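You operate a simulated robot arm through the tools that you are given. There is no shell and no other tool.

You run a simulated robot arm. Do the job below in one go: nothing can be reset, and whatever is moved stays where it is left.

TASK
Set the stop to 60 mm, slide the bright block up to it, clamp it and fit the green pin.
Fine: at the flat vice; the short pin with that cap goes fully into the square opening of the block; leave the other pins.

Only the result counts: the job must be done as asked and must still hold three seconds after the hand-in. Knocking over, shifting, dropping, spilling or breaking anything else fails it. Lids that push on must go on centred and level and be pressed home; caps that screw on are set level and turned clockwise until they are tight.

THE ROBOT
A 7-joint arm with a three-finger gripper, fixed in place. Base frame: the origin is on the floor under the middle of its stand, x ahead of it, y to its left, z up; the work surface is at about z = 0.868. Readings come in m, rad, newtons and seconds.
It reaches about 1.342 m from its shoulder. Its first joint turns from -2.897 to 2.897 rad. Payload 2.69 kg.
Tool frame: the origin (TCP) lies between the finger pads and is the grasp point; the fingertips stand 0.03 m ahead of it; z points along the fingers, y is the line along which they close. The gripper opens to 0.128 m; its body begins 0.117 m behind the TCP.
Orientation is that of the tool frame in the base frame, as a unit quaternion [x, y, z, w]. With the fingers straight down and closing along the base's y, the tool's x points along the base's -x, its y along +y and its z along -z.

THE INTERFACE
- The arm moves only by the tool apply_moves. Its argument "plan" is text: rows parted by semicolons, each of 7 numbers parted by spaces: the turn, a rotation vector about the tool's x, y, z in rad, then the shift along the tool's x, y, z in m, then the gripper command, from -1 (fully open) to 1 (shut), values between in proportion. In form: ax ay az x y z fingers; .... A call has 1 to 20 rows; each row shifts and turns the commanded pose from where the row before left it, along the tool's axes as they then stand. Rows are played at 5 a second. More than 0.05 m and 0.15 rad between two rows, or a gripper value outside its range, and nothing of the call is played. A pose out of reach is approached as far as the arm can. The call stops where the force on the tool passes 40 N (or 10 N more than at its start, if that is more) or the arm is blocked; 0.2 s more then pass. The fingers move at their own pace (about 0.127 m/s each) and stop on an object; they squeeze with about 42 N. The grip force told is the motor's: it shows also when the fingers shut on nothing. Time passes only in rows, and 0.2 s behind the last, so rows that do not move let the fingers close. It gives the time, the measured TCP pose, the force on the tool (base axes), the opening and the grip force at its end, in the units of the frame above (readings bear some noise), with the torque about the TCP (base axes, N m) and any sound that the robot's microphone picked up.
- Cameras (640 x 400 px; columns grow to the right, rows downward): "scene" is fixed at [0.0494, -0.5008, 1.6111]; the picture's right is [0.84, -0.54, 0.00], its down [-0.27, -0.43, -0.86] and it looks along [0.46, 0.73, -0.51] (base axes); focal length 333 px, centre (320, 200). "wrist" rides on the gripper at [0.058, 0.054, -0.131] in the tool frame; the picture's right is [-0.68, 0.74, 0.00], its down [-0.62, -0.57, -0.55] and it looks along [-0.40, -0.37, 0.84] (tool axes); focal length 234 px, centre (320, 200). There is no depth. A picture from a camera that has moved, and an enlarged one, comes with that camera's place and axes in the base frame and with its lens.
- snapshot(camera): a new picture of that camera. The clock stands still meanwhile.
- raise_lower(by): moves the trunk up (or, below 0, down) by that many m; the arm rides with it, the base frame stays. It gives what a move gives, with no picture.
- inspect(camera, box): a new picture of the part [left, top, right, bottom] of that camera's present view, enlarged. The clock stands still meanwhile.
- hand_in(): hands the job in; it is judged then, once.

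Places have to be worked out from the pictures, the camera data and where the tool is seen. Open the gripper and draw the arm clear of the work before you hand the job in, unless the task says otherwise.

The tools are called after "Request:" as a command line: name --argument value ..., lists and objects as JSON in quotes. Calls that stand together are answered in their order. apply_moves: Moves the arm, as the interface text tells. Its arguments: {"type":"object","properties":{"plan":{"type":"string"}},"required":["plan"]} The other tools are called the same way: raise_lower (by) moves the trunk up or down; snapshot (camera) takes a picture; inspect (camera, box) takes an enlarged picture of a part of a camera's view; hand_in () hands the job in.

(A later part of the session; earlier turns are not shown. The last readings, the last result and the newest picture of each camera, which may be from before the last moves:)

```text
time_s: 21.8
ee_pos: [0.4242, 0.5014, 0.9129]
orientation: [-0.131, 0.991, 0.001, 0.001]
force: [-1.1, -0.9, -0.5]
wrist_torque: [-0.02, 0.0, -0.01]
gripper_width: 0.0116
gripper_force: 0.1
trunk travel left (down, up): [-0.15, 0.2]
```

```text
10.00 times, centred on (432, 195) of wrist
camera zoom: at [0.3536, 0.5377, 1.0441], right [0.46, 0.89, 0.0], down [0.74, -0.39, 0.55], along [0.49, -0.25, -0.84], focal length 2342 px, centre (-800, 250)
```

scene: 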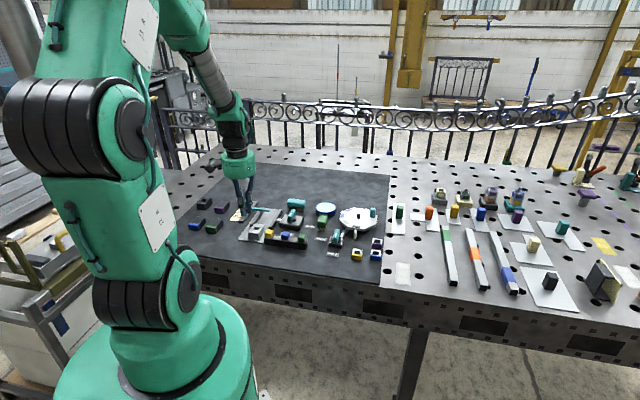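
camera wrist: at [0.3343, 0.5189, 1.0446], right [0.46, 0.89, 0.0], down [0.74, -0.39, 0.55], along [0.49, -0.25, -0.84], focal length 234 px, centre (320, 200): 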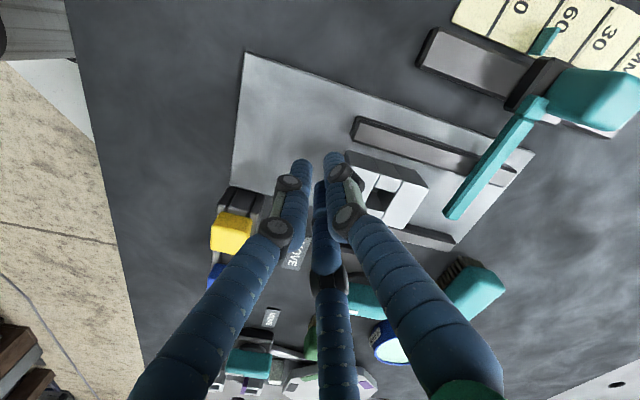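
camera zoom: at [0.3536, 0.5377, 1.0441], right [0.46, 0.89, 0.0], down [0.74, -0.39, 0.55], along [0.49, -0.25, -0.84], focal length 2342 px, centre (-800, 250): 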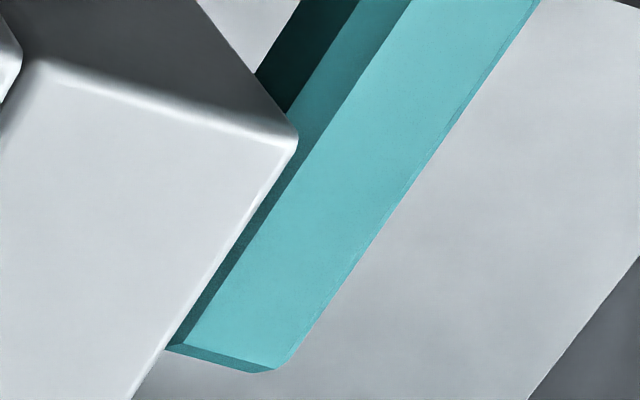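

There is still a 1.5–3 mm gap by the visible strip of the bar's side face. I advance another 1 mm.

Request:
apply_moves --plan "0 0 0 -0.00087 0.0005 0 0.81; 0 0 0 0 0 0 0.81"

Request:
inspect --camera "wrist" --box '[420, 175, 444, 215]'

```text
time_s: 22.4
ee_pos: [0.4252, 0.5039, 0.9138]
orientation: [-0.13, 0.991, 0.001, 0.0]
force: [-2.6, -2.4, 0.0]
wrist_torque: [-0.03, 0.04, -0.03]
gripper_width: 0.0111
gripper_force: 0.1
trunk travel left (down, up): [-0.15, 0.2]
```

```text
10.00 times, centred on (432, 195) of wrist
camera zoom: at [0.3541, 0.5383, 1.044], right [0.46, 0.89, 0.0], down [0.74, -0.39, 0.55], along [0.49, -0.25, -0.84], focal length 2342 px, centre (-800, 250)
```

zoom: 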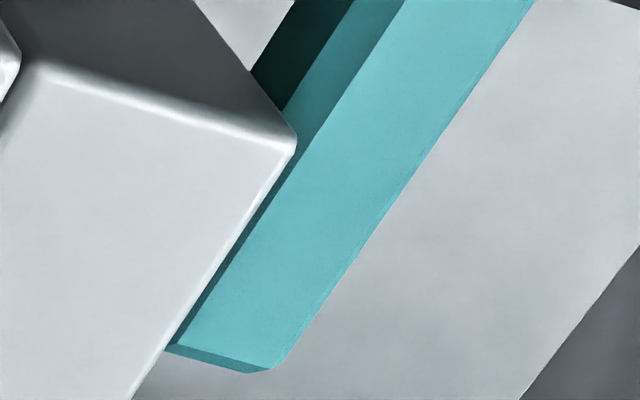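

The force rose slightly, to about 3.5 N along e1, so contact may be starting. I take 0.6 mm more and compare.

Request:
apply_moves --plan "0 0 0 -0.00052 0.0003 0 0.81; 0 0 0 0 0 0 0.81"

Request:
inspect --camera "wrist" --box '[420, 175, 444, 215]'

Request:
inspect --camera "wrist" --box '[480, 20, 600, 110]'

```text
time_s: 23.0
ee_pos: [0.4247, 0.5021, 0.9137]
orientation: [-0.131, 0.991, 0.0, 0.0]
force: [-2.8, -5.2, -0.4]
wrist_torque: [-0.04, -0.01, -0.03]
gripper_width: 0.0109
gripper_force: 0.1
trunk travel left (down, up): [-0.15, 0.2]
```

```text
10.00 times, centred on (432, 195) of wrist
camera zoom: at [0.3542, 0.5387, 1.0438], right [0.46, 0.89, 0.0], down [0.74, -0.39, 0.55], along [0.49, -0.25, -0.84], focal length 2342 px, centre (-800, 250)
```

zoom: 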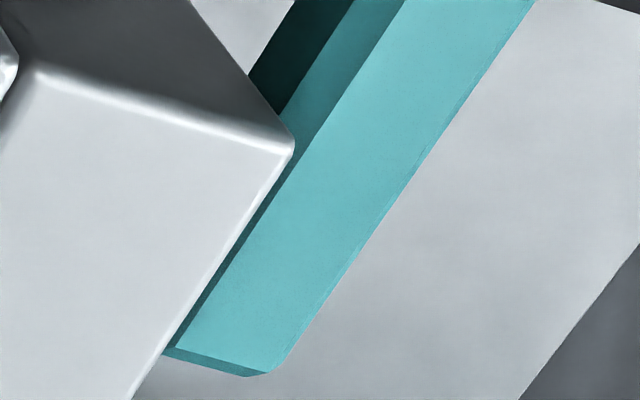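

```text
4.44 times, centred on (540, 65) of wrist
camera zoom: at [0.3542, 0.5387, 1.0438], right [0.46, 0.89, 0.0], down [0.74, -0.39, 0.55], along [0.49, -0.25, -0.84], focal length 1041 px, centre (-658, 800)
```

zoom: 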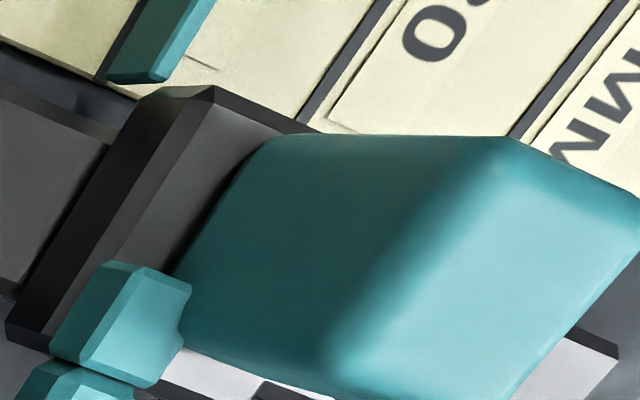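

The block has stopped moving relative to the bar (now ~6 N) and the bar has not moved against the plate, so the block is up to the stop. I'll back off, lift, and go over the vice lever at yaw 45° to study it.

Request:
apply_moves --plan "0 0 0 0.00433 -0.0025 0 0.81; 0 0 0 0.013 -0.0075 0 0.81; 0 0 0 0 0 -0.04 0.81; 0 0 0 0 0 -0.04 0.81; 0 0 0 0 0 -0.04 0.81; 0 0 0 -0.0335 -0.0155 -0.01 0; 0 0 0 -0.0335 -0.0155 0 0; 0 0 0 -0.0335 -0.0155 0 0; 0 0 -0.1309 0 0 0 0; 0 0 -0.1309 0 0 0 0; 0 0 -0.1309 0 0 0 0; 0 0 -0.1309 0 0 0 0; 0 0 0 0 0 0 0"

Request:
snapshot --camera "wrist"

Request:
inspect --camera "scene" --box '[235, 185, 315, 235]'

```text
time_s: 25.8
ee_pos: [0.5202, 0.469, 1.0424]
orientation: [-0.383, 0.924, -0.001, 0.0]
force: [-0.7, 0.6, 0.2]
wrist_torque: [-0.01, -0.04, 0.02]
gripper_width: 0.0643
gripper_force: 0.0
trunk travel left (down, up): [-0.15, 0.2]
```

```text
taken
camera wrist: at [0.4403, 0.4645, 1.1739], right [-0.04, 1.0, 0.0], down [0.84, 0.04, 0.55], along [0.55, 0.02, -0.84], focal length 234 px, centre (320, 200)
```

wrist: 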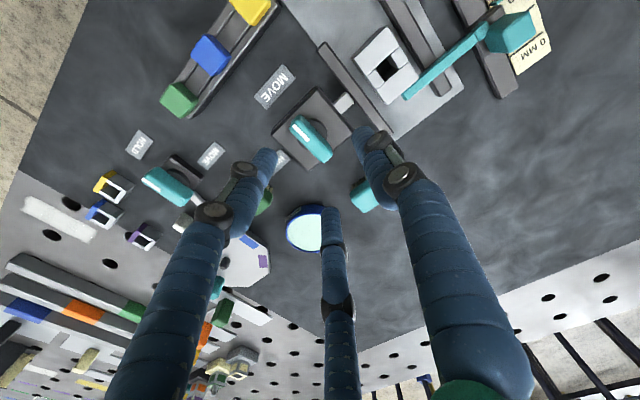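

```text
8.00 times, centred on (275, 210) of scene
camera zoom: at [0.0494, -0.5008, 1.6111], right [0.84, -0.54, 0.0], down [-0.27, -0.43, -0.86], along [0.46, 0.73, -0.51], focal length 2664 px, centre (680, 120)
```

zoom: 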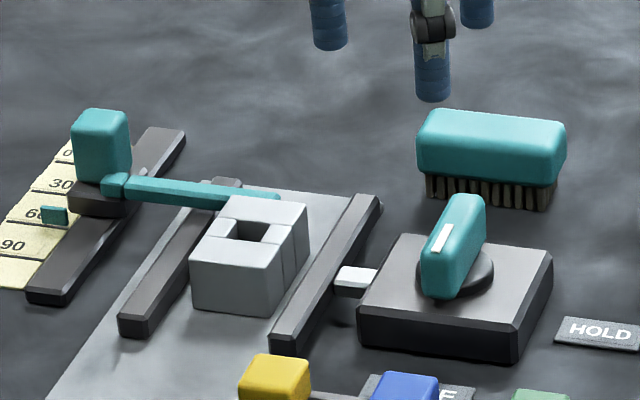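

The block stands flush at the stop bar with the pointer still at 60. I'll enlarge the lever and block from this wrist view.

Request:
inspect --camera "wrist" --box '[250, 70, 370, 190]'

Request:
inspect --camera "wrist" --box '[340, 10, 500, 110]'

```text
3.33 times, centred on (310, 130) of wrist
camera zoom: at [0.4403, 0.4645, 1.1739], right [-0.04, 1.0, 0.0], down [0.84, 0.04, 0.55], along [0.55, 0.02, -0.84], focal length 781 px, centre (353, 433)
```

zoom: 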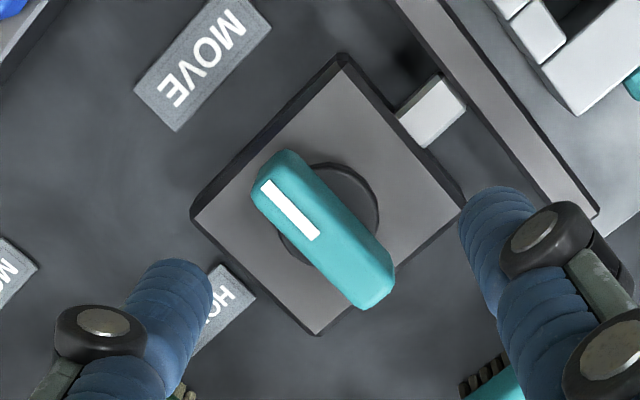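

```text
4.00 times, centred on (420, 60) of wrist
camera zoom: at [0.4403, 0.4645, 1.1739], right [-0.04, 1.0, 0.0], down [0.84, 0.04, 0.55], along [0.55, 0.02, -0.84], focal length 937 px, centre (-80, 760)
```

zoom: 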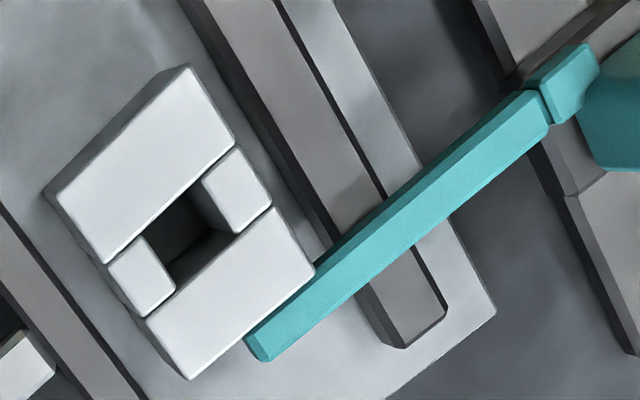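

The lever's mark points to MOVE (−e1); HOLD lies 90° counter-clockwise (+e2). I'll put the camera straight above the pivot to locate the handle without parallax.

Request:
apply_moves --plan "0 0 0 -0.0283 -0.0325 0 0; 0 0 0 -0.0283 -0.0325 0 0; 0 0 0 0 0 0 0"

Request:
inspect --camera "wrist" --box '[260, 0, 380, 100]'

Request:
inspect --camera "scene" --box '[270, 195, 318, 225]'

```text
time_s: 26.6
ee_pos: [0.6078, 0.4624, 1.0433]
orientation: [-0.383, 0.924, 0.0, 0.0]
force: [0.9, -0.5, 0.4]
wrist_torque: [0.0, 0.04, 0.0]
gripper_width: 0.0641
gripper_force: 0.1
trunk travel left (down, up): [-0.15, 0.2]
```

```text
4.00 times, centred on (320, 50) of wrist
camera zoom: at [0.5286, 0.4583, 1.1744], right [-0.04, 1.0, 0.0], down [0.84, 0.04, 0.55], along [0.55, 0.02, -0.84], focal length 937 px, centre (320, 800)
```

zoom: 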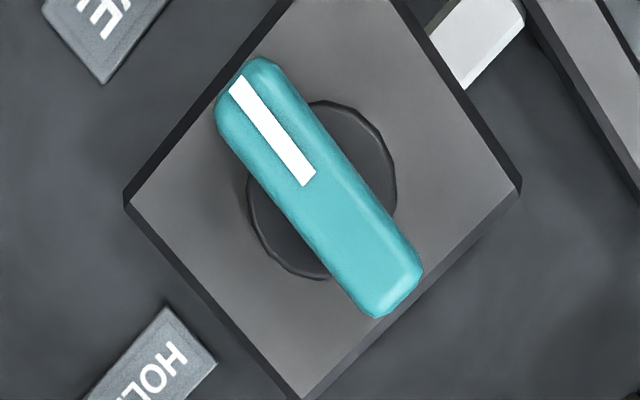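

```text
13.33 times, centred on (294, 210) of scene
camera zoom: at [0.0494, -0.5008, 1.6111], right [0.84, -0.54, 0.0], down [-0.27, -0.43, -0.86], along [0.46, 0.73, -0.51], focal length 4440 px, centre (667, 67)
```

zoom: 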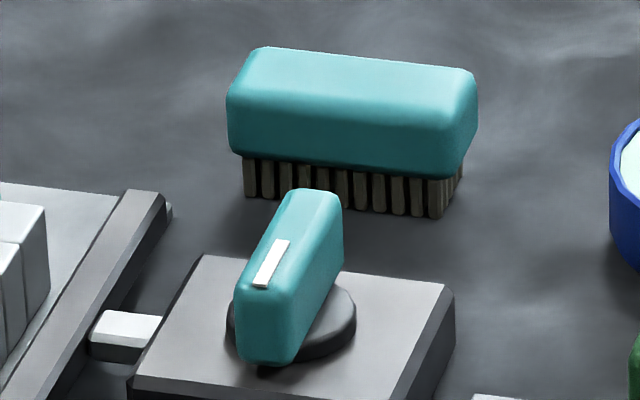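

The pivot is at (0.529, 0.4586). The handle is 54×15 mm along e1 with its top at z≈0.923. Before gripping, I test in free air whether the wrist can turn the full 90° counter-clockwise from yaw 45°.

Request:
apply_moves --plan "0 0 -0.1309 0 0 0 0; 0 0 -0.1309 0 0 0 0; 0 0 -0.1309 0 0 0 0; 0 0 -0.1309 0 0 0 0; 0 0 -0.1309 0 0 0 0; 0 0 -0.1309 0 0 0 0; 0 0 -0.1309 0 0 0 0; 0 0 -0.1309 0 0 0 0; 0 0 -0.1309 0 0 0 0; 0 0 -0.1309 0 0 0 0; 0 0 -0.1309 0 0 0 0; 0 0 -0.1309 0 0 0 0; 0 0 -0.1 0 0 0 0; 0 0 0 0 0 0 0"

```text
time_s: 29.6
ee_pos: [0.6055, 0.4626, 1.0436]
orientation: [0.942, -0.335, 0.001, 0.0]
force: [0.5, -0.9, 0.5]
wrist_torque: [0.02, 0.03, 0.03]
gripper_width: 0.0638
gripper_force: 0.0
trunk travel left (down, up): [-0.15, 0.2]
```

The full turn is reachable (yaw 141°). I turn back to 45° and move over the handle, offset 5.6 mm toward +e2 so the single finger and the pair meet its two sides together.

Request:
apply_moves --plan "0 0 0.1309 0 0 0 0; 0 0 0.1309 0 0 0 0; 0 0 0.1309 0 0 0 0; 0 0 0.1309 0 0 0 0; 0 0 0.1309 0 0 0 0; 0 0 0.1309 0 0 0 0; 0 0 0.1309 0 0 0 0; 0 0 0.1309 0 0 0 0; 0 0 0.1309 0 0 0 0; 0 0 0.1309 0 0 0 0; 0 0 0.1309 0 0 0 0; 0 0 0.1309 0 0 0 0; 0 0 0.1 0 0 0 0; 0 0 0 0.0288 0.0233 0 0; 0 0 0 0.0288 0.0233 0 0; 0 0 0 0 0 0.04 0; 0 0 0 0 0 0 0"

Request:
snapshot --camera "wrist"

Request:
inspect --camera "scene" --box '[255, 170, 335, 230]'

```text
time_s: 33.2
ee_pos: [0.5339, 0.4546, 1.0012]
orientation: [-0.383, 0.924, 0.0, -0.001]
force: [0.0, 0.6, -0.9]
wrist_torque: [-0.08, 0.05, 0.01]
gripper_width: 0.0638
gripper_force: 0.1
trunk travel left (down, up): [-0.15, 0.2]
```

```text
taken
camera wrist: at [0.4547, 0.4513, 1.1326], right [-0.04, 1.0, 0.0], down [0.84, 0.04, 0.55], along [0.55, 0.02, -0.84], focal length 234 px, centre (320, 200)
```

wrist: 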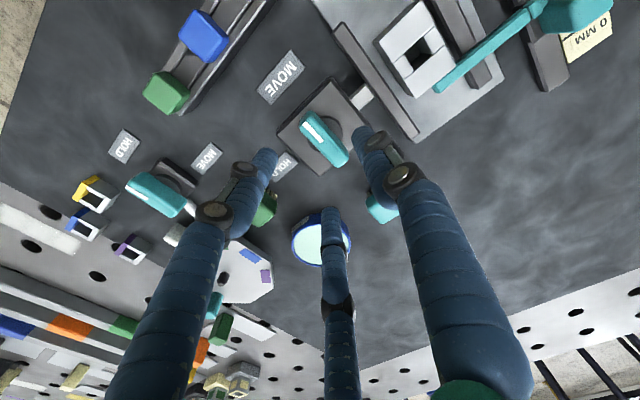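

```text
6.67 times, centred on (295, 200) of scene
camera zoom: at [0.0494, -0.5008, 1.6111], right [0.84, -0.54, 0.0], down [-0.27, -0.43, -0.86], along [0.46, 0.73, -0.51], focal length 2220 px, centre (487, 200)
```

zoom: 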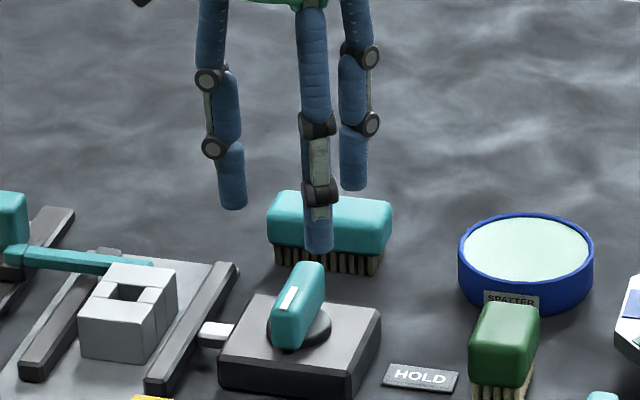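

The alignment looks right and nothing is in the fingers' way. I descend to TCP z≈0.927 (fingertips ≈0.897, above the disc) and look before closing.

Request:
apply_moves --plan "0 0 0 0 0 0.03 0.2; 0 0 0 0 0 0.03 0.2; 0 0 0 0 0 0.014 0.2; 0 0 0 0 0 0 0.2"

Request:
snapshot --camera "wrist"

Request:
inspect --camera "scene" --box '[262, 185, 318, 225]'

```text
time_s: 34.2
ee_pos: [0.5322, 0.4549, 0.9296]
orientation: [-0.382, 0.924, -0.001, 0.0]
force: [-1.0, -0.2, -1.1]
wrist_torque: [0.07, 0.0, 0.0]
gripper_width: 0.0509
gripper_force: 0.1
trunk travel left (down, up): [-0.15, 0.2]
```

```text
taken
camera wrist: at [0.4521, 0.4506, 1.06], right [-0.04, 1.0, 0.0], down [0.84, 0.04, 0.55], along [0.55, 0.02, -0.84], focal length 234 px, centre (320, 200)
```

wrist: 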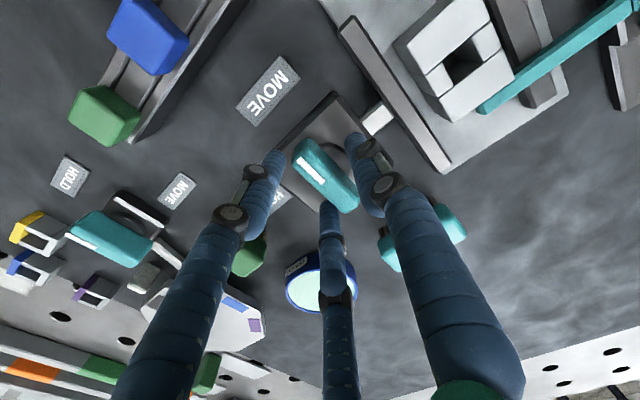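

```text
10.00 times, centred on (290, 205) of scene
camera zoom: at [0.0494, -0.5008, 1.6111], right [0.84, -0.54, 0.0], down [-0.27, -0.43, -0.86], along [0.46, 0.73, -0.51], focal length 3330 px, centre (620, 150)
```

zoom: 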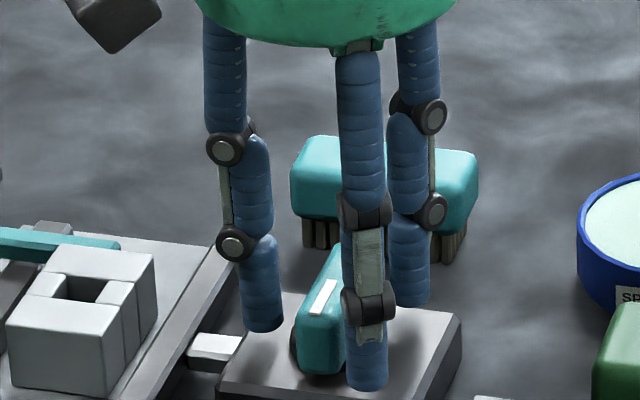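

The fingers straddle the handle: A is on the −e2 side, and B and C are on the +e2 side. I close on it.

Request:
apply_moves --plan "0 0 0 0 0 0.002 0.4; 0 0 0 0 0 0 0.7; 0 0 0 0 0 0 1; 0 0 0 0 0 0 1; 0 0 0 0 0 0 1"

Request:
snapshot --camera "wrist"

Request:
inspect --camera "scene" --box '[262, 185, 318, 225]'

```text
time_s: 35.4
ee_pos: [0.5337, 0.4538, 0.9276]
orientation: [-0.383, 0.924, 0.001, 0.0]
force: [14.5, -13.0, 0.2]
wrist_torque: [-0.17, -0.3, -0.01]
gripper_width: 0.028
gripper_force: 44.8
trunk travel left (down, up): [-0.15, 0.2]
```

```text
taken
camera wrist: at [0.4535, 0.45, 1.0581], right [-0.04, 1.0, 0.0], down [0.84, 0.03, 0.55], along [0.55, 0.02, -0.84], focal length 234 px, centre (320, 200)
```

wrist: 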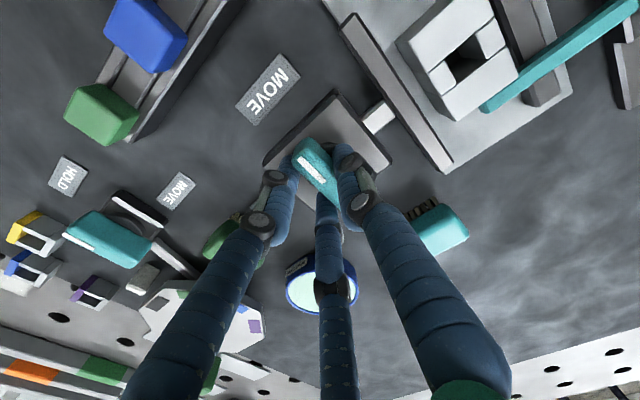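

```text
10.00 times, centred on (290, 205) of scene
camera zoom: at [0.0494, -0.5008, 1.6111], right [0.84, -0.54, 0.0], down [-0.27, -0.43, -0.86], along [0.46, 0.73, -0.51], focal length 3330 px, centre (620, 150)
```

zoom: 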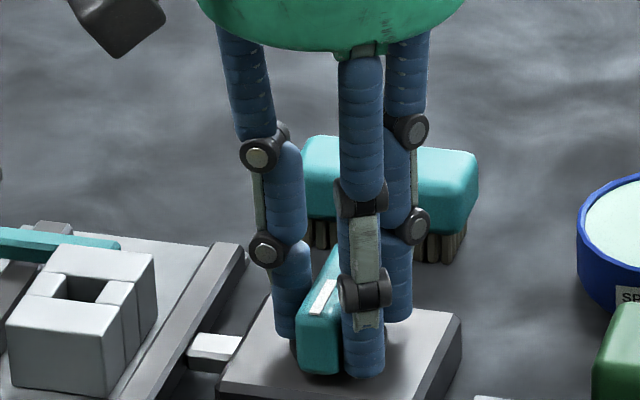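

The handle is gripped. The sideways load is ~19 N toward +e2, so I ease 1.5 mm that way and then start the counter-clockwise turn, 30° first, orbiting the pivot.

Request:
apply_moves --plan "0 0 0 0 -0.0015 0 1; 0 0 -0.1309 -0.0009 0 0 1; 0 0 -0.1309 -0.0009 0 0 1; 0 0 -0.1309 -0.0009 0 0 1; 0 0 -0.1309 -0.0009 0 0 1; 0 0 0 0 0 0 1"

Request:
inspect --camera "scene" --box '[235, 185, 315, 235]'

Request:
snapshot --camera "wrist"

```text
time_s: 36.8
ee_pos: [0.5359, 0.456, 0.9265]
orientation: [-0.61, 0.793, 0.001, -0.001]
force: [14.4, -22.7, -3.2]
wrist_torque: [-1.07, -0.05, 0.07]
gripper_width: 0.0282
gripper_force: 44.9
trunk travel left (down, up): [-0.15, 0.2]
```

```text
8.00 times, centred on (275, 210) of scene
camera zoom: at [0.0494, -0.5008, 1.6111], right [0.84, -0.54, 0.0], down [-0.27, -0.43, -0.86], along [0.46, 0.73, -0.51], focal length 2664 px, centre (680, 120)
```

zoom: 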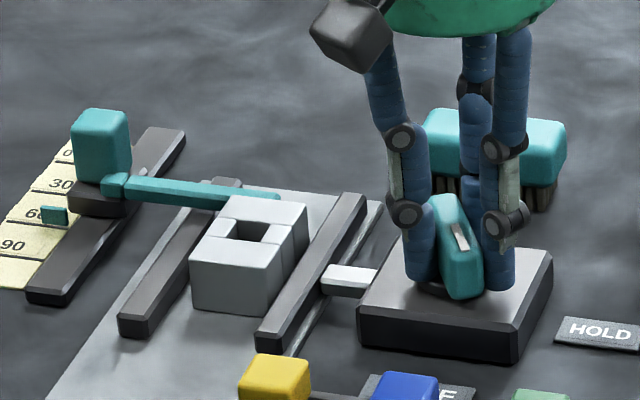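

```text
taken
camera wrist: at [0.4684, 0.4129, 1.0582], right [-0.54, 0.84, 0.0], down [0.71, 0.45, 0.55], along [0.46, 0.29, -0.84], focal length 234 px, centre (320, 200)
```

wrist: 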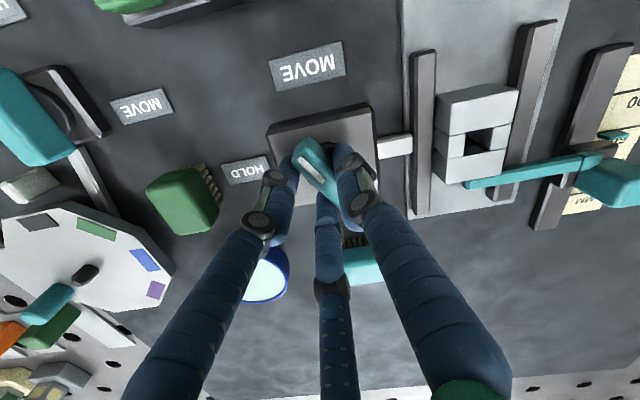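

The lever turns and the jaw is advancing with it. I continue another 30° with slightly less orbit shift to lower the side load.

Request:
apply_moves --plan "0 0 0 0.001 -0.001 0 1; 0 0 -0.1309 -0.0006 0 0 1; 0 0 -0.1309 -0.0006 0 0 1; 0 0 -0.1309 -0.0006 0 0 1; 0 0 0 0 0 0 1"

Request:
inspect --camera "scene" --box '[235, 185, 315, 235]'

Request:
snapshot --camera "wrist"

```text
time_s: 38.0
ee_pos: [0.5347, 0.4589, 0.9283]
orientation: [0.751, -0.66, -0.001, 0.0]
force: [-0.9, -0.3, -10.4]
wrist_torque: [0.38, 0.18, -0.03]
gripper_width: 0.0277
gripper_force: 45.2
trunk travel left (down, up): [-0.15, 0.2]
```

```text
8.00 times, centred on (275, 210) of scene
camera zoom: at [0.0494, -0.5008, 1.6111], right [0.84, -0.54, 0.0], down [-0.27, -0.43, -0.86], along [0.46, 0.73, -0.51], focal length 2664 px, centre (680, 120)
```

zoom: 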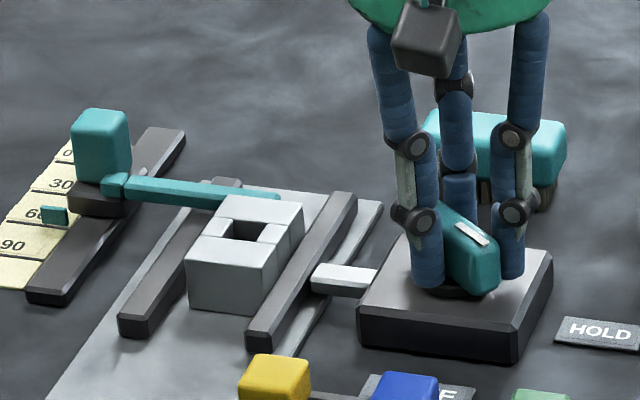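

```text
taken
camera wrist: at [0.4905, 0.3926, 1.0581], right [-0.82, 0.57, 0.0], down [0.48, 0.68, 0.55], along [0.31, 0.45, -0.84], focal length 234 px, centre (320, 200)
```

wrist: 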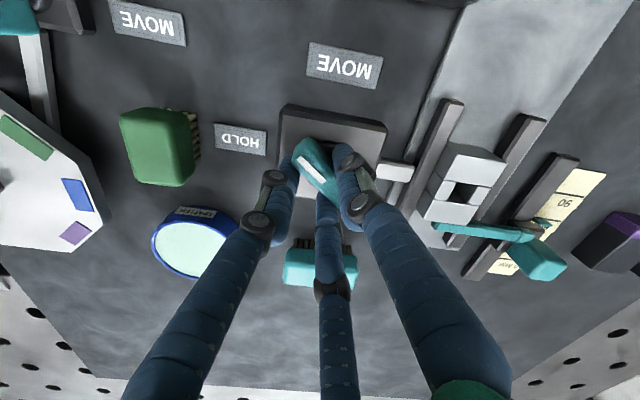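

The jaw has reached the block at about 52° of lever turn. I continue in smaller portions while watching the block's contact with the stop.

Request:
apply_moves --plan "0 0 -0.1309 -0.0007 0 0 1; 0 0 -0.1309 -0.0007 0 0 1; 0 0 0 0 0 0 1"

Request:
inspect --camera "scene" --box '[235, 185, 315, 235]'

Request:
snapshot --camera "wrist"

```text
time_s: 38.8
ee_pos: [0.5362, 0.4597, 0.9271]
orientation: [0.832, -0.555, 0.0, 0.0]
force: [1.0, 4.1, -11.1]
wrist_torque: [0.41, 0.24, -0.04]
gripper_width: 0.0281
gripper_force: 45.1
trunk travel left (down, up): [-0.15, 0.2]
```

```text
8.00 times, centred on (275, 210) of scene
camera zoom: at [0.0494, -0.5008, 1.6111], right [0.84, -0.54, 0.0], down [-0.27, -0.43, -0.86], along [0.46, 0.73, -0.51], focal length 2664 px, centre (680, 120)
```

zoom: 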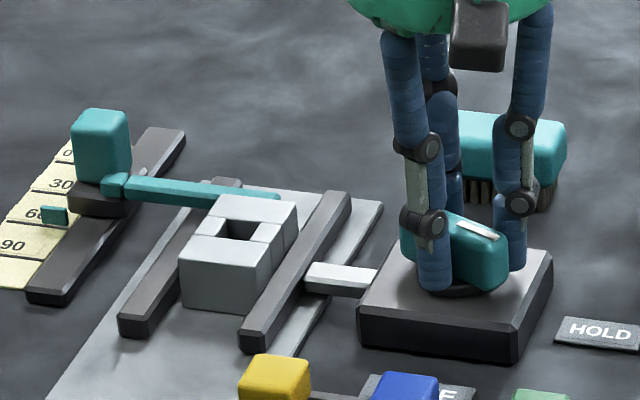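

```text
taken
camera wrist: at [0.509, 0.3846, 1.0582], right [-0.94, 0.34, 0.0], down [0.29, 0.79, 0.55], along [0.19, 0.52, -0.84], focal length 234 px, centre (320, 200)
```

wrist: 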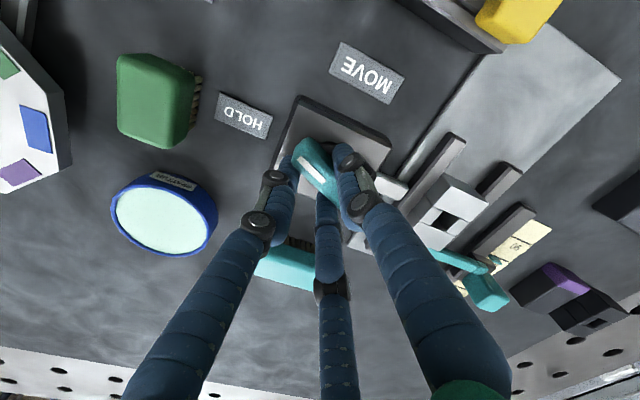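

Request:
inspect --camera "scene" --box '[250, 200, 282, 226]'

Request:
inspect --camera "wrist" --box '[390, 130, 550, 310]'

```text
15.38 times, centred on (266, 213) of scene
camera zoom: at [0.0494, -0.5008, 1.6111], right [0.84, -0.54, 0.0], down [-0.27, -0.43, -0.86], along [0.46, 0.73, -0.51], focal length 5123 px, centre (1151, 0)
```

zoom: 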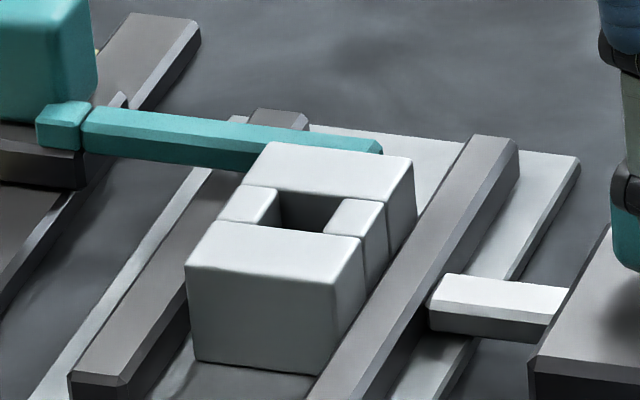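

```text
2.22 times, centred on (470, 220) of wrist
camera zoom: at [0.509, 0.3846, 1.0582], right [-0.94, 0.34, 0.0], down [0.29, 0.79, 0.55], along [0.19, 0.52, -0.84], focal length 520 px, centre (-13, 156)
```

zoom: 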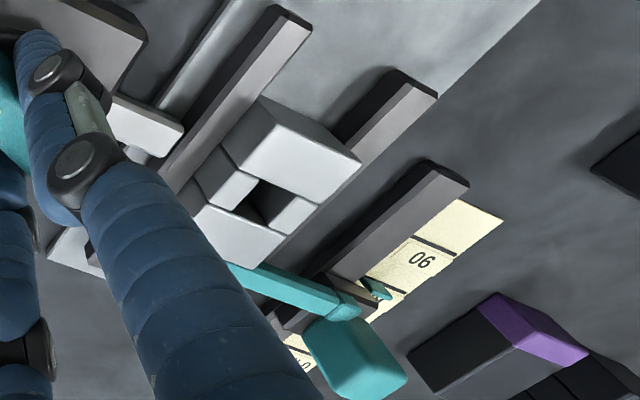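

The block moves squarely with the jaw and still touches the bar. I continue the last ~22° toward HOLD.

Request:
apply_moves --plan "0 0 -0.1309 -0.0007 0 0 1; 0 0 -0.1309 -0.0007 0 0 1; 0 0 -0.1309 -0.0007 0 0 1; 0 0 0 0 0 0 1"

Request:
inspect --camera "scene" --box '[235, 185, 315, 235]'

Request:
inspect --camera "scene" --box '[250, 200, 282, 226]'

Request:
snapshot --camera "wrist"

```text
time_s: 39.8
ee_pos: [0.5353, 0.4621, 0.9283]
orientation: [0.924, -0.383, 0.0, 0.0]
force: [3.1, 11.6, -14.2]
wrist_torque: [0.27, 0.02, -0.22]
gripper_width: 0.0282
gripper_force: 45.7
trunk travel left (down, up): [-0.15, 0.2]
```

```text
8.00 times, centred on (275, 210) of scene
camera zoom: at [0.0494, -0.5008, 1.6111], right [0.84, -0.54, 0.0], down [-0.27, -0.43, -0.86], along [0.46, 0.73, -0.51], focal length 2664 px, centre (680, 120)
```

zoom: 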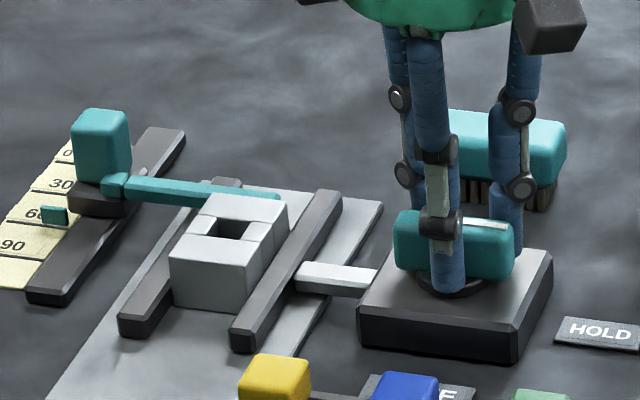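

```text
15.38 times, centred on (266, 213) of scene
camera zoom: at [0.0494, -0.5008, 1.6111], right [0.84, -0.54, 0.0], down [-0.27, -0.43, -0.86], along [0.46, 0.73, -0.51], focal length 5123 px, centre (1151, 0)
```

zoom: 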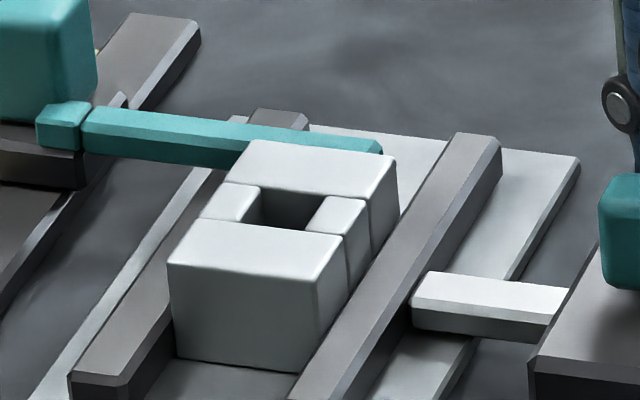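

```text
taken
camera wrist: at [0.539, 0.3821, 1.0582], right [-1.0, -0.04, 0.0], down [-0.04, 0.84, 0.55], along [-0.02, 0.55, -0.84], focal length 234 px, centre (320, 200)
```

wrist: 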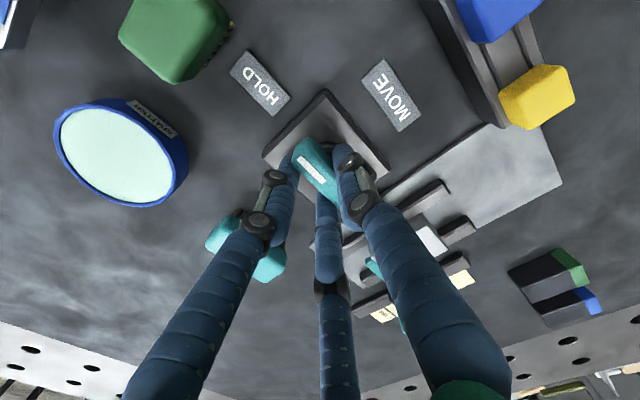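

The lever has turned 90° and the block now seems to sit against the fixed jaw. I check the handle's alignment with its base and the jaw-block contact before letting go.

Request:
inspect --camera "wrist" --box '[250, 80, 410, 220]'

Request:
inspect --camera "wrist" --box '[340, 170, 500, 330]'

```text
2.86 times, centred on (330, 150) of wrist
camera zoom: at [0.539, 0.3821, 1.0582], right [-1.0, -0.04, 0.0], down [-0.04, 0.84, 0.55], along [-0.02, 0.55, -0.84], focal length 669 px, centre (291, 343)
```

zoom: 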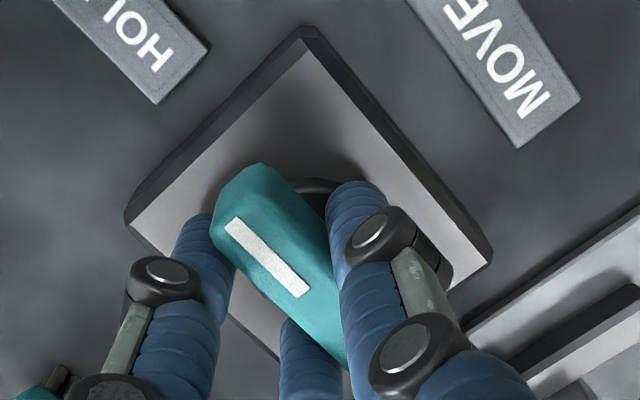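

```text
2.50 times, centred on (420, 250) of wrist
camera zoom: at [0.539, 0.3821, 1.0582], right [-1.0, -0.04, 0.0], down [-0.04, 0.84, 0.55], along [-0.02, 0.55, -0.84], focal length 585 px, centre (70, 75)
```

zoom: 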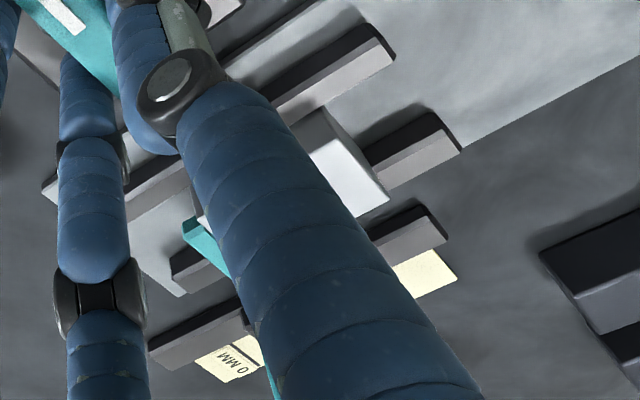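

The mark lines up with the HOLD label. I nudge a little further (≈3°) to see whether the lever is home, watching force and sound.

Request:
apply_moves --plan "0 0 -0.05 -0.0003 0 0 1; 0 0 0 0 0 0 1"

Request:
inspect --camera "scene" --box '[250, 200, 282, 226]'

```text
time_s: 40.4
ee_pos: [0.5346, 0.4616, 0.9269]
orientation: [0.933, -0.36, 0.0, 0.0]
force: [5.9, 12.9, -9.8]
wrist_torque: [0.35, 0.26, -1.88]
gripper_width: 0.0286
gripper_force: 44.8
trunk travel left (down, up): [-0.15, 0.2]
```

```text
15.38 times, centred on (266, 213) of scene
camera zoom: at [0.0494, -0.5008, 1.6111], right [0.84, -0.54, 0.0], down [-0.27, -0.43, -0.86], along [0.46, 0.73, -0.51], focal length 5123 px, centre (1151, 0)
```

zoom: 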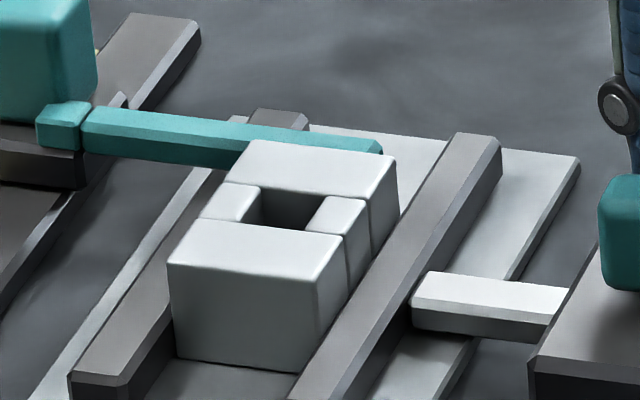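

The turning torque jumped to 1.9 N·m at a hard end, so the vice is closed at HOLD. I ease the torque slightly, open, lift clear and look from above.

Request:
apply_moves --plan "0 0 0.03 0 0 0 1; 0 0 0 0 0 0 0.5; 0 0 0 0 0 0 0.2; 0 0 0 0 0 0 0.2; 0 0 0 0 0 -0.04 0.2; 0 0 0 0 0 -0.04 0.2; 0 0 0 0 0 -0.04 0.2; 0 0 0 0 0 0 0.2"

Request:
snapshot --camera "wrist"

Request:
inspect --camera "scene" --box '[235, 185, 315, 235]'

```text
time_s: 42.2
ee_pos: [0.5367, 0.462, 1.0472]
orientation: [0.928, -0.374, -0.001, 0.0]
force: [0.2, -0.6, 0.0]
wrist_torque: [0.01, 0.0, -0.01]
gripper_width: 0.051
gripper_force: 0.1
trunk travel left (down, up): [-0.15, 0.2]
```

```text
taken
camera wrist: at [0.5408, 0.3811, 1.1783], right [-1.0, -0.06, 0.0], down [-0.05, 0.83, 0.55], along [-0.03, 0.55, -0.84], focal length 234 px, centre (320, 200)
```

wrist: 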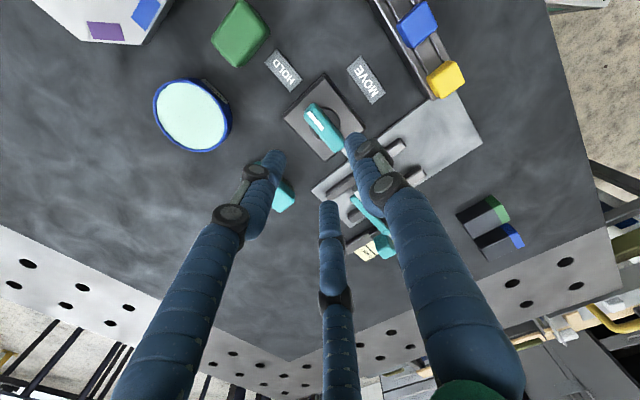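

```text
8.00 times, centred on (275, 210) of scene
camera zoom: at [0.0494, -0.5008, 1.6111], right [0.84, -0.54, 0.0], down [-0.27, -0.43, -0.86], along [0.46, 0.73, -0.51], focal length 2664 px, centre (680, 120)
```

zoom: 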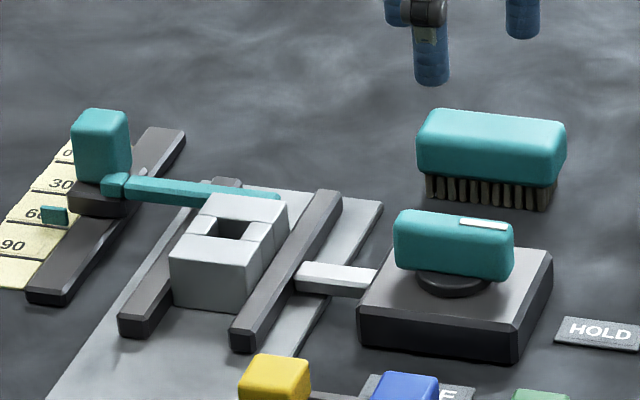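

The lever stays at HOLD, the block is held between the jaws, and the pointer is still at 60. I turn back to yaw 45° and put the camera above the block.

Request:
apply_moves --plan "0 0 0.13257 0 0 0 0.2; 0 0 0.13257 0 0 0 0.2; 0 0 0.13257 0 0 0 0.2; 0 0 0.13257 0 0 0 0.2; 0 0 0.13257 0 0 0 0.2; 0 0 0.13257 0 0 0 0.2; 0 0 0.13257 0 0 0 0.2; 0 0 0.13257 0 0 0 0.2; 0 0 0.13257 0 0 0 0.2; 0 0 0.13257 0 0 0 0.2; 0 0 0.13257 0 0 0 0.2; 0 0 0.13257 0 0 0 0.2; 0 0 0 -0.0263 0.0324 0 0.2; 0 0 0 -0.0263 0.0324 0 0.2; 0 0 0 0 0 0 0.2"

Request:
inspect --camera "wrist" --box '[240, 0, 400, 100]'

Request:
inspect --camera "wrist" --box '[280, 15, 360, 75]'

```text
time_s: 45.4
ee_pos: [0.5258, 0.5446, 1.0483]
orientation: [-0.381, 0.924, 0.0, -0.001]
force: [0.5, 0.8, 0.1]
wrist_torque: [-0.07, -0.02, -0.02]
gripper_width: 0.0511
gripper_force: 0.1
trunk travel left (down, up): [-0.15, 0.2]
```

```text
4.00 times, centred on (320, 50) of wrist
camera zoom: at [0.4467, 0.5408, 1.1775], right [-0.04, 1.0, 0.0], down [0.84, 0.03, 0.55], along [0.55, 0.02, -0.84], focal length 937 px, centre (320, 800)
```

zoom: 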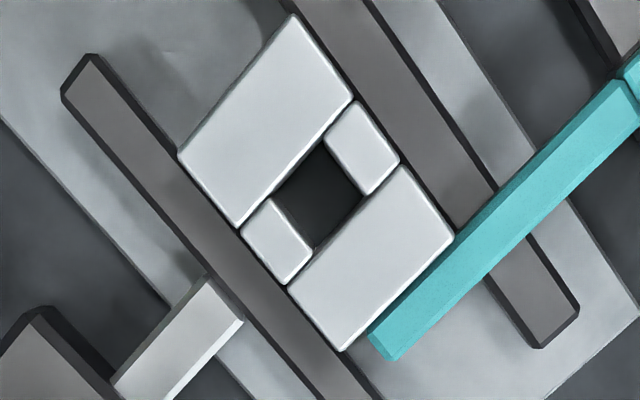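

```text
6.67 times, centred on (320, 45) of wrist
camera zoom: at [0.4467, 0.5408, 1.1775], right [-0.04, 1.0, 0.0], down [0.84, 0.03, 0.55], along [0.55, 0.02, -0.84], focal length 1561 px, centre (320, 1233)
```

zoom: 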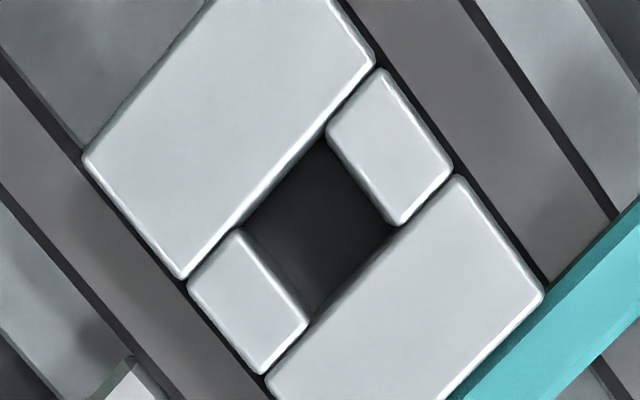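

The block is clamped flush between both jaws and flush to the stop bar. Its opening, about 16.5 mm square, is centred at (0.4486, 0.5407). Now I put the camera over the green pin in the rack.

Request:
apply_moves --plan "0 0 0 0.0252 -0.0378 0 0.2; 0 0 0 0.0252 -0.0378 0 0.2; 0 0 0 0.0252 -0.0378 0 0.2; 0 0 0 0.0252 -0.0378 0 0.2; 0 0 0 0.0252 -0.0378 0 0.2; 0 0 0 0 0 0 0.2"

Request:
snapshot --camera "wrist"

Request:
inspect --camera "wrist" --box '[240, 0, 400, 100]'

Request:
inspect --camera "scene" --box '[260, 215, 316, 250]'

```text
time_s: 46.8
ee_pos: [0.5702, 0.3215, 1.0478]
orientation: [-0.381, 0.924, -0.001, 0.0]
force: [0.2, -0.3, 0.1]
wrist_torque: [0.07, 0.05, -0.05]
gripper_width: 0.0512
gripper_force: 0.1
trunk travel left (down, up): [-0.15, 0.2]
```

```text
taken
camera wrist: at [0.49, 0.3169, 1.1786], right [-0.04, 1.0, 0.0], down [0.84, 0.03, 0.55], along [0.55, 0.02, -0.84], focal length 234 px, centre (320, 200)
```

wrist: 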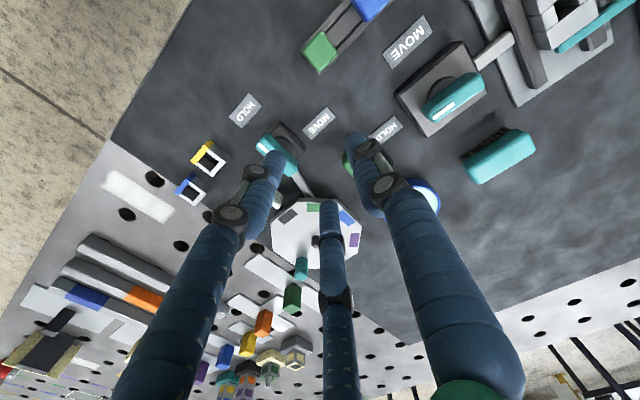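

```text
4.00 times, centred on (320, 50) of wrist
camera zoom: at [0.49, 0.3169, 1.1786], right [-0.04, 1.0, 0.0], down [0.84, 0.03, 0.55], along [0.55, 0.02, -0.84], focal length 937 px, centre (320, 800)
```

zoom: 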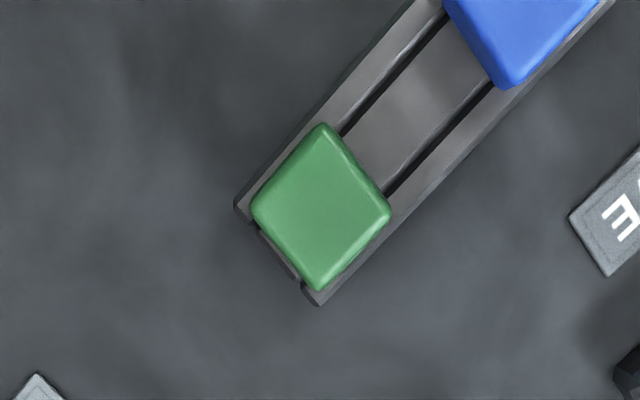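

```text
11.43 times, centred on (288, 232) of scene
camera zoom: at [0.0494, -0.5008, 1.6111], right [0.84, -0.54, 0.0], down [-0.27, -0.43, -0.86], along [0.46, 0.73, -0.51], focal length 3806 px, centre (686, -171)
```

zoom: 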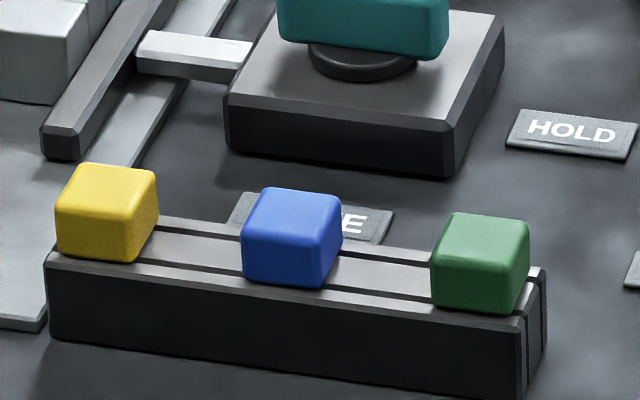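

The green cap is 24 mm square, centred at (0.4942, 0.3173), with its top near z 0.914 and 60 mm from the blue cap. I go over it with a 42 mm opening, so the finger between the caps has ~9 mm clearance, and descend partway to check.

Request:
apply_moves --plan "0 0 0 0.02795 0.02395 0 0.344; 0 0 0 0.02795 0.02395 0 0.344; 0 0 0 0 0 0.04 0.344; 0 0 0 0 0 0.03 0.344; 0 0 0 0 0 0 0.344"

Request:
snapshot --camera "wrist"

Request:
inspect --camera "scene" --box '[255, 190, 335, 250]'

Request:
inspect --camera "wrist" --box '[260, 100, 380, 200]'

```text
time_s: 48.0
ee_pos: [0.4986, 0.3164, 0.9771]
orientation: [-0.382, 0.924, -0.001, 0.0]
force: [1.1, 0.3, -0.3]
wrist_torque: [-0.03, 0.05, -0.01]
gripper_width: 0.0422
gripper_force: 0.0
trunk travel left (down, up): [-0.15, 0.2]
```

```text
taken
camera wrist: at [0.4194, 0.312, 1.1081], right [-0.04, 1.0, 0.0], down [0.84, 0.03, 0.55], along [0.55, 0.02, -0.84], focal length 234 px, centre (320, 200)
```

wrist: 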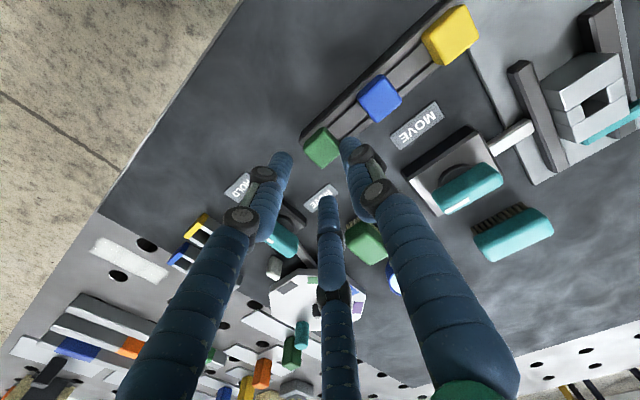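

```text
6.67 times, centred on (295, 220) of scene
camera zoom: at [0.0494, -0.5008, 1.6111], right [0.84, -0.54, 0.0], down [-0.27, -0.43, -0.86], along [0.46, 0.73, -0.51], focal length 2220 px, centre (487, 67)
```

zoom: 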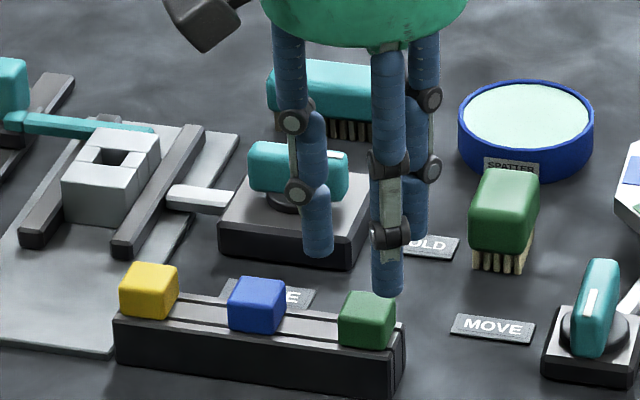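

```text
4.00 times, centred on (320, 150) of wrist
camera zoom: at [0.4194, 0.312, 1.1081], right [-0.04, 1.0, 0.0], down [0.84, 0.03, 0.55], along [0.55, 0.02, -0.84], focal length 937 px, centre (320, 400)
```

zoom: 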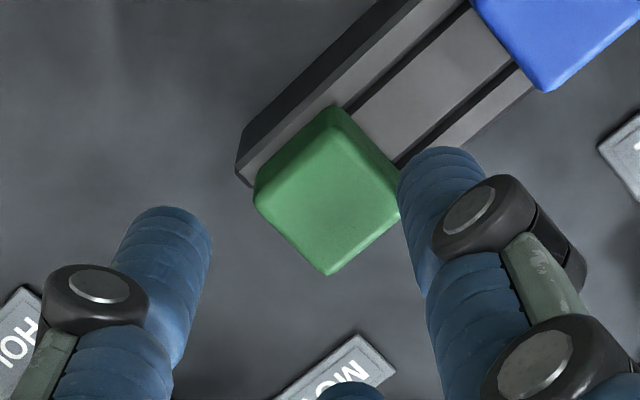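

The picture confirms the cap at about (0.495, 0.317). The TCP is ~2 mm too far in x. I correct that and descend to z≈0.930, with the fingertips just above the rack top.

Request:
apply_moves --plan "0 0 0 0.0022 0.0011 0 0.344; 0 0 0 0 0 0.025 0.344; 0 0 0 0 0 0.018 0.344; 0 0 0 0 0 0.004 0.344; 0 0 0 0 0 0 0.344"

Request:
snapshot --camera "wrist"

Request:
inspect --camera "scene" --box '[265, 205, 321, 245]'

Request:
inspect --camera "wrist" --box '[260, 120, 380, 220]'

```text
time_s: 49.2
ee_pos: [0.4954, 0.3147, 0.9304]
orientation: [-0.382, 0.924, 0.001, 0.0]
force: [0.4, 0.7, 0.1]
wrist_torque: [0.01, 0.0, -0.03]
gripper_width: 0.0421
gripper_force: 0.0
trunk travel left (down, up): [-0.15, 0.2]
```

```text
taken
camera wrist: at [0.4161, 0.3109, 1.061], right [-0.04, 1.0, 0.0], down [0.84, 0.03, 0.55], along [0.55, 0.02, -0.84], focal length 234 px, centre (320, 200)
```

wrist: 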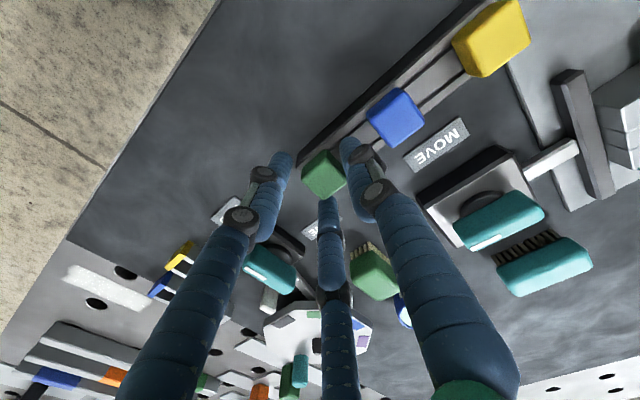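

```text
10.00 times, centred on (293, 225) of scene
camera zoom: at [0.0494, -0.5008, 1.6111], right [0.84, -0.54, 0.0], down [-0.27, -0.43, -0.86], along [0.46, 0.73, -0.51], focal length 3330 px, centre (590, -50)
```

zoom: 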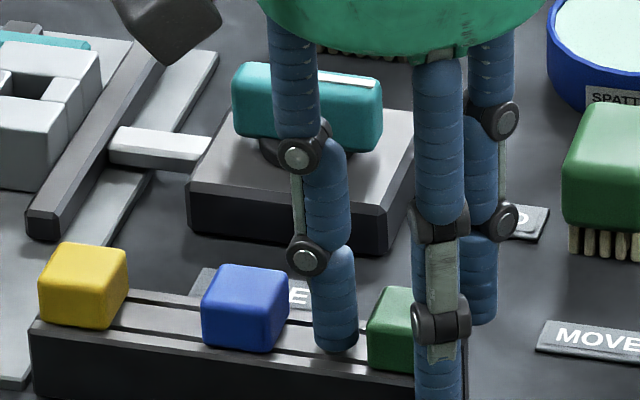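

```text
4.00 times, centred on (320, 170) of wrist
camera zoom: at [0.4161, 0.3109, 1.061], right [-0.04, 1.0, 0.0], down [0.84, 0.03, 0.55], along [0.55, 0.02, -0.84], focal length 937 px, centre (320, 320)
```

zoom: 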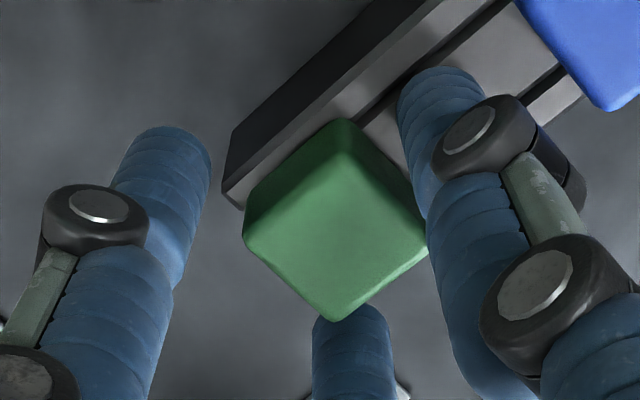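

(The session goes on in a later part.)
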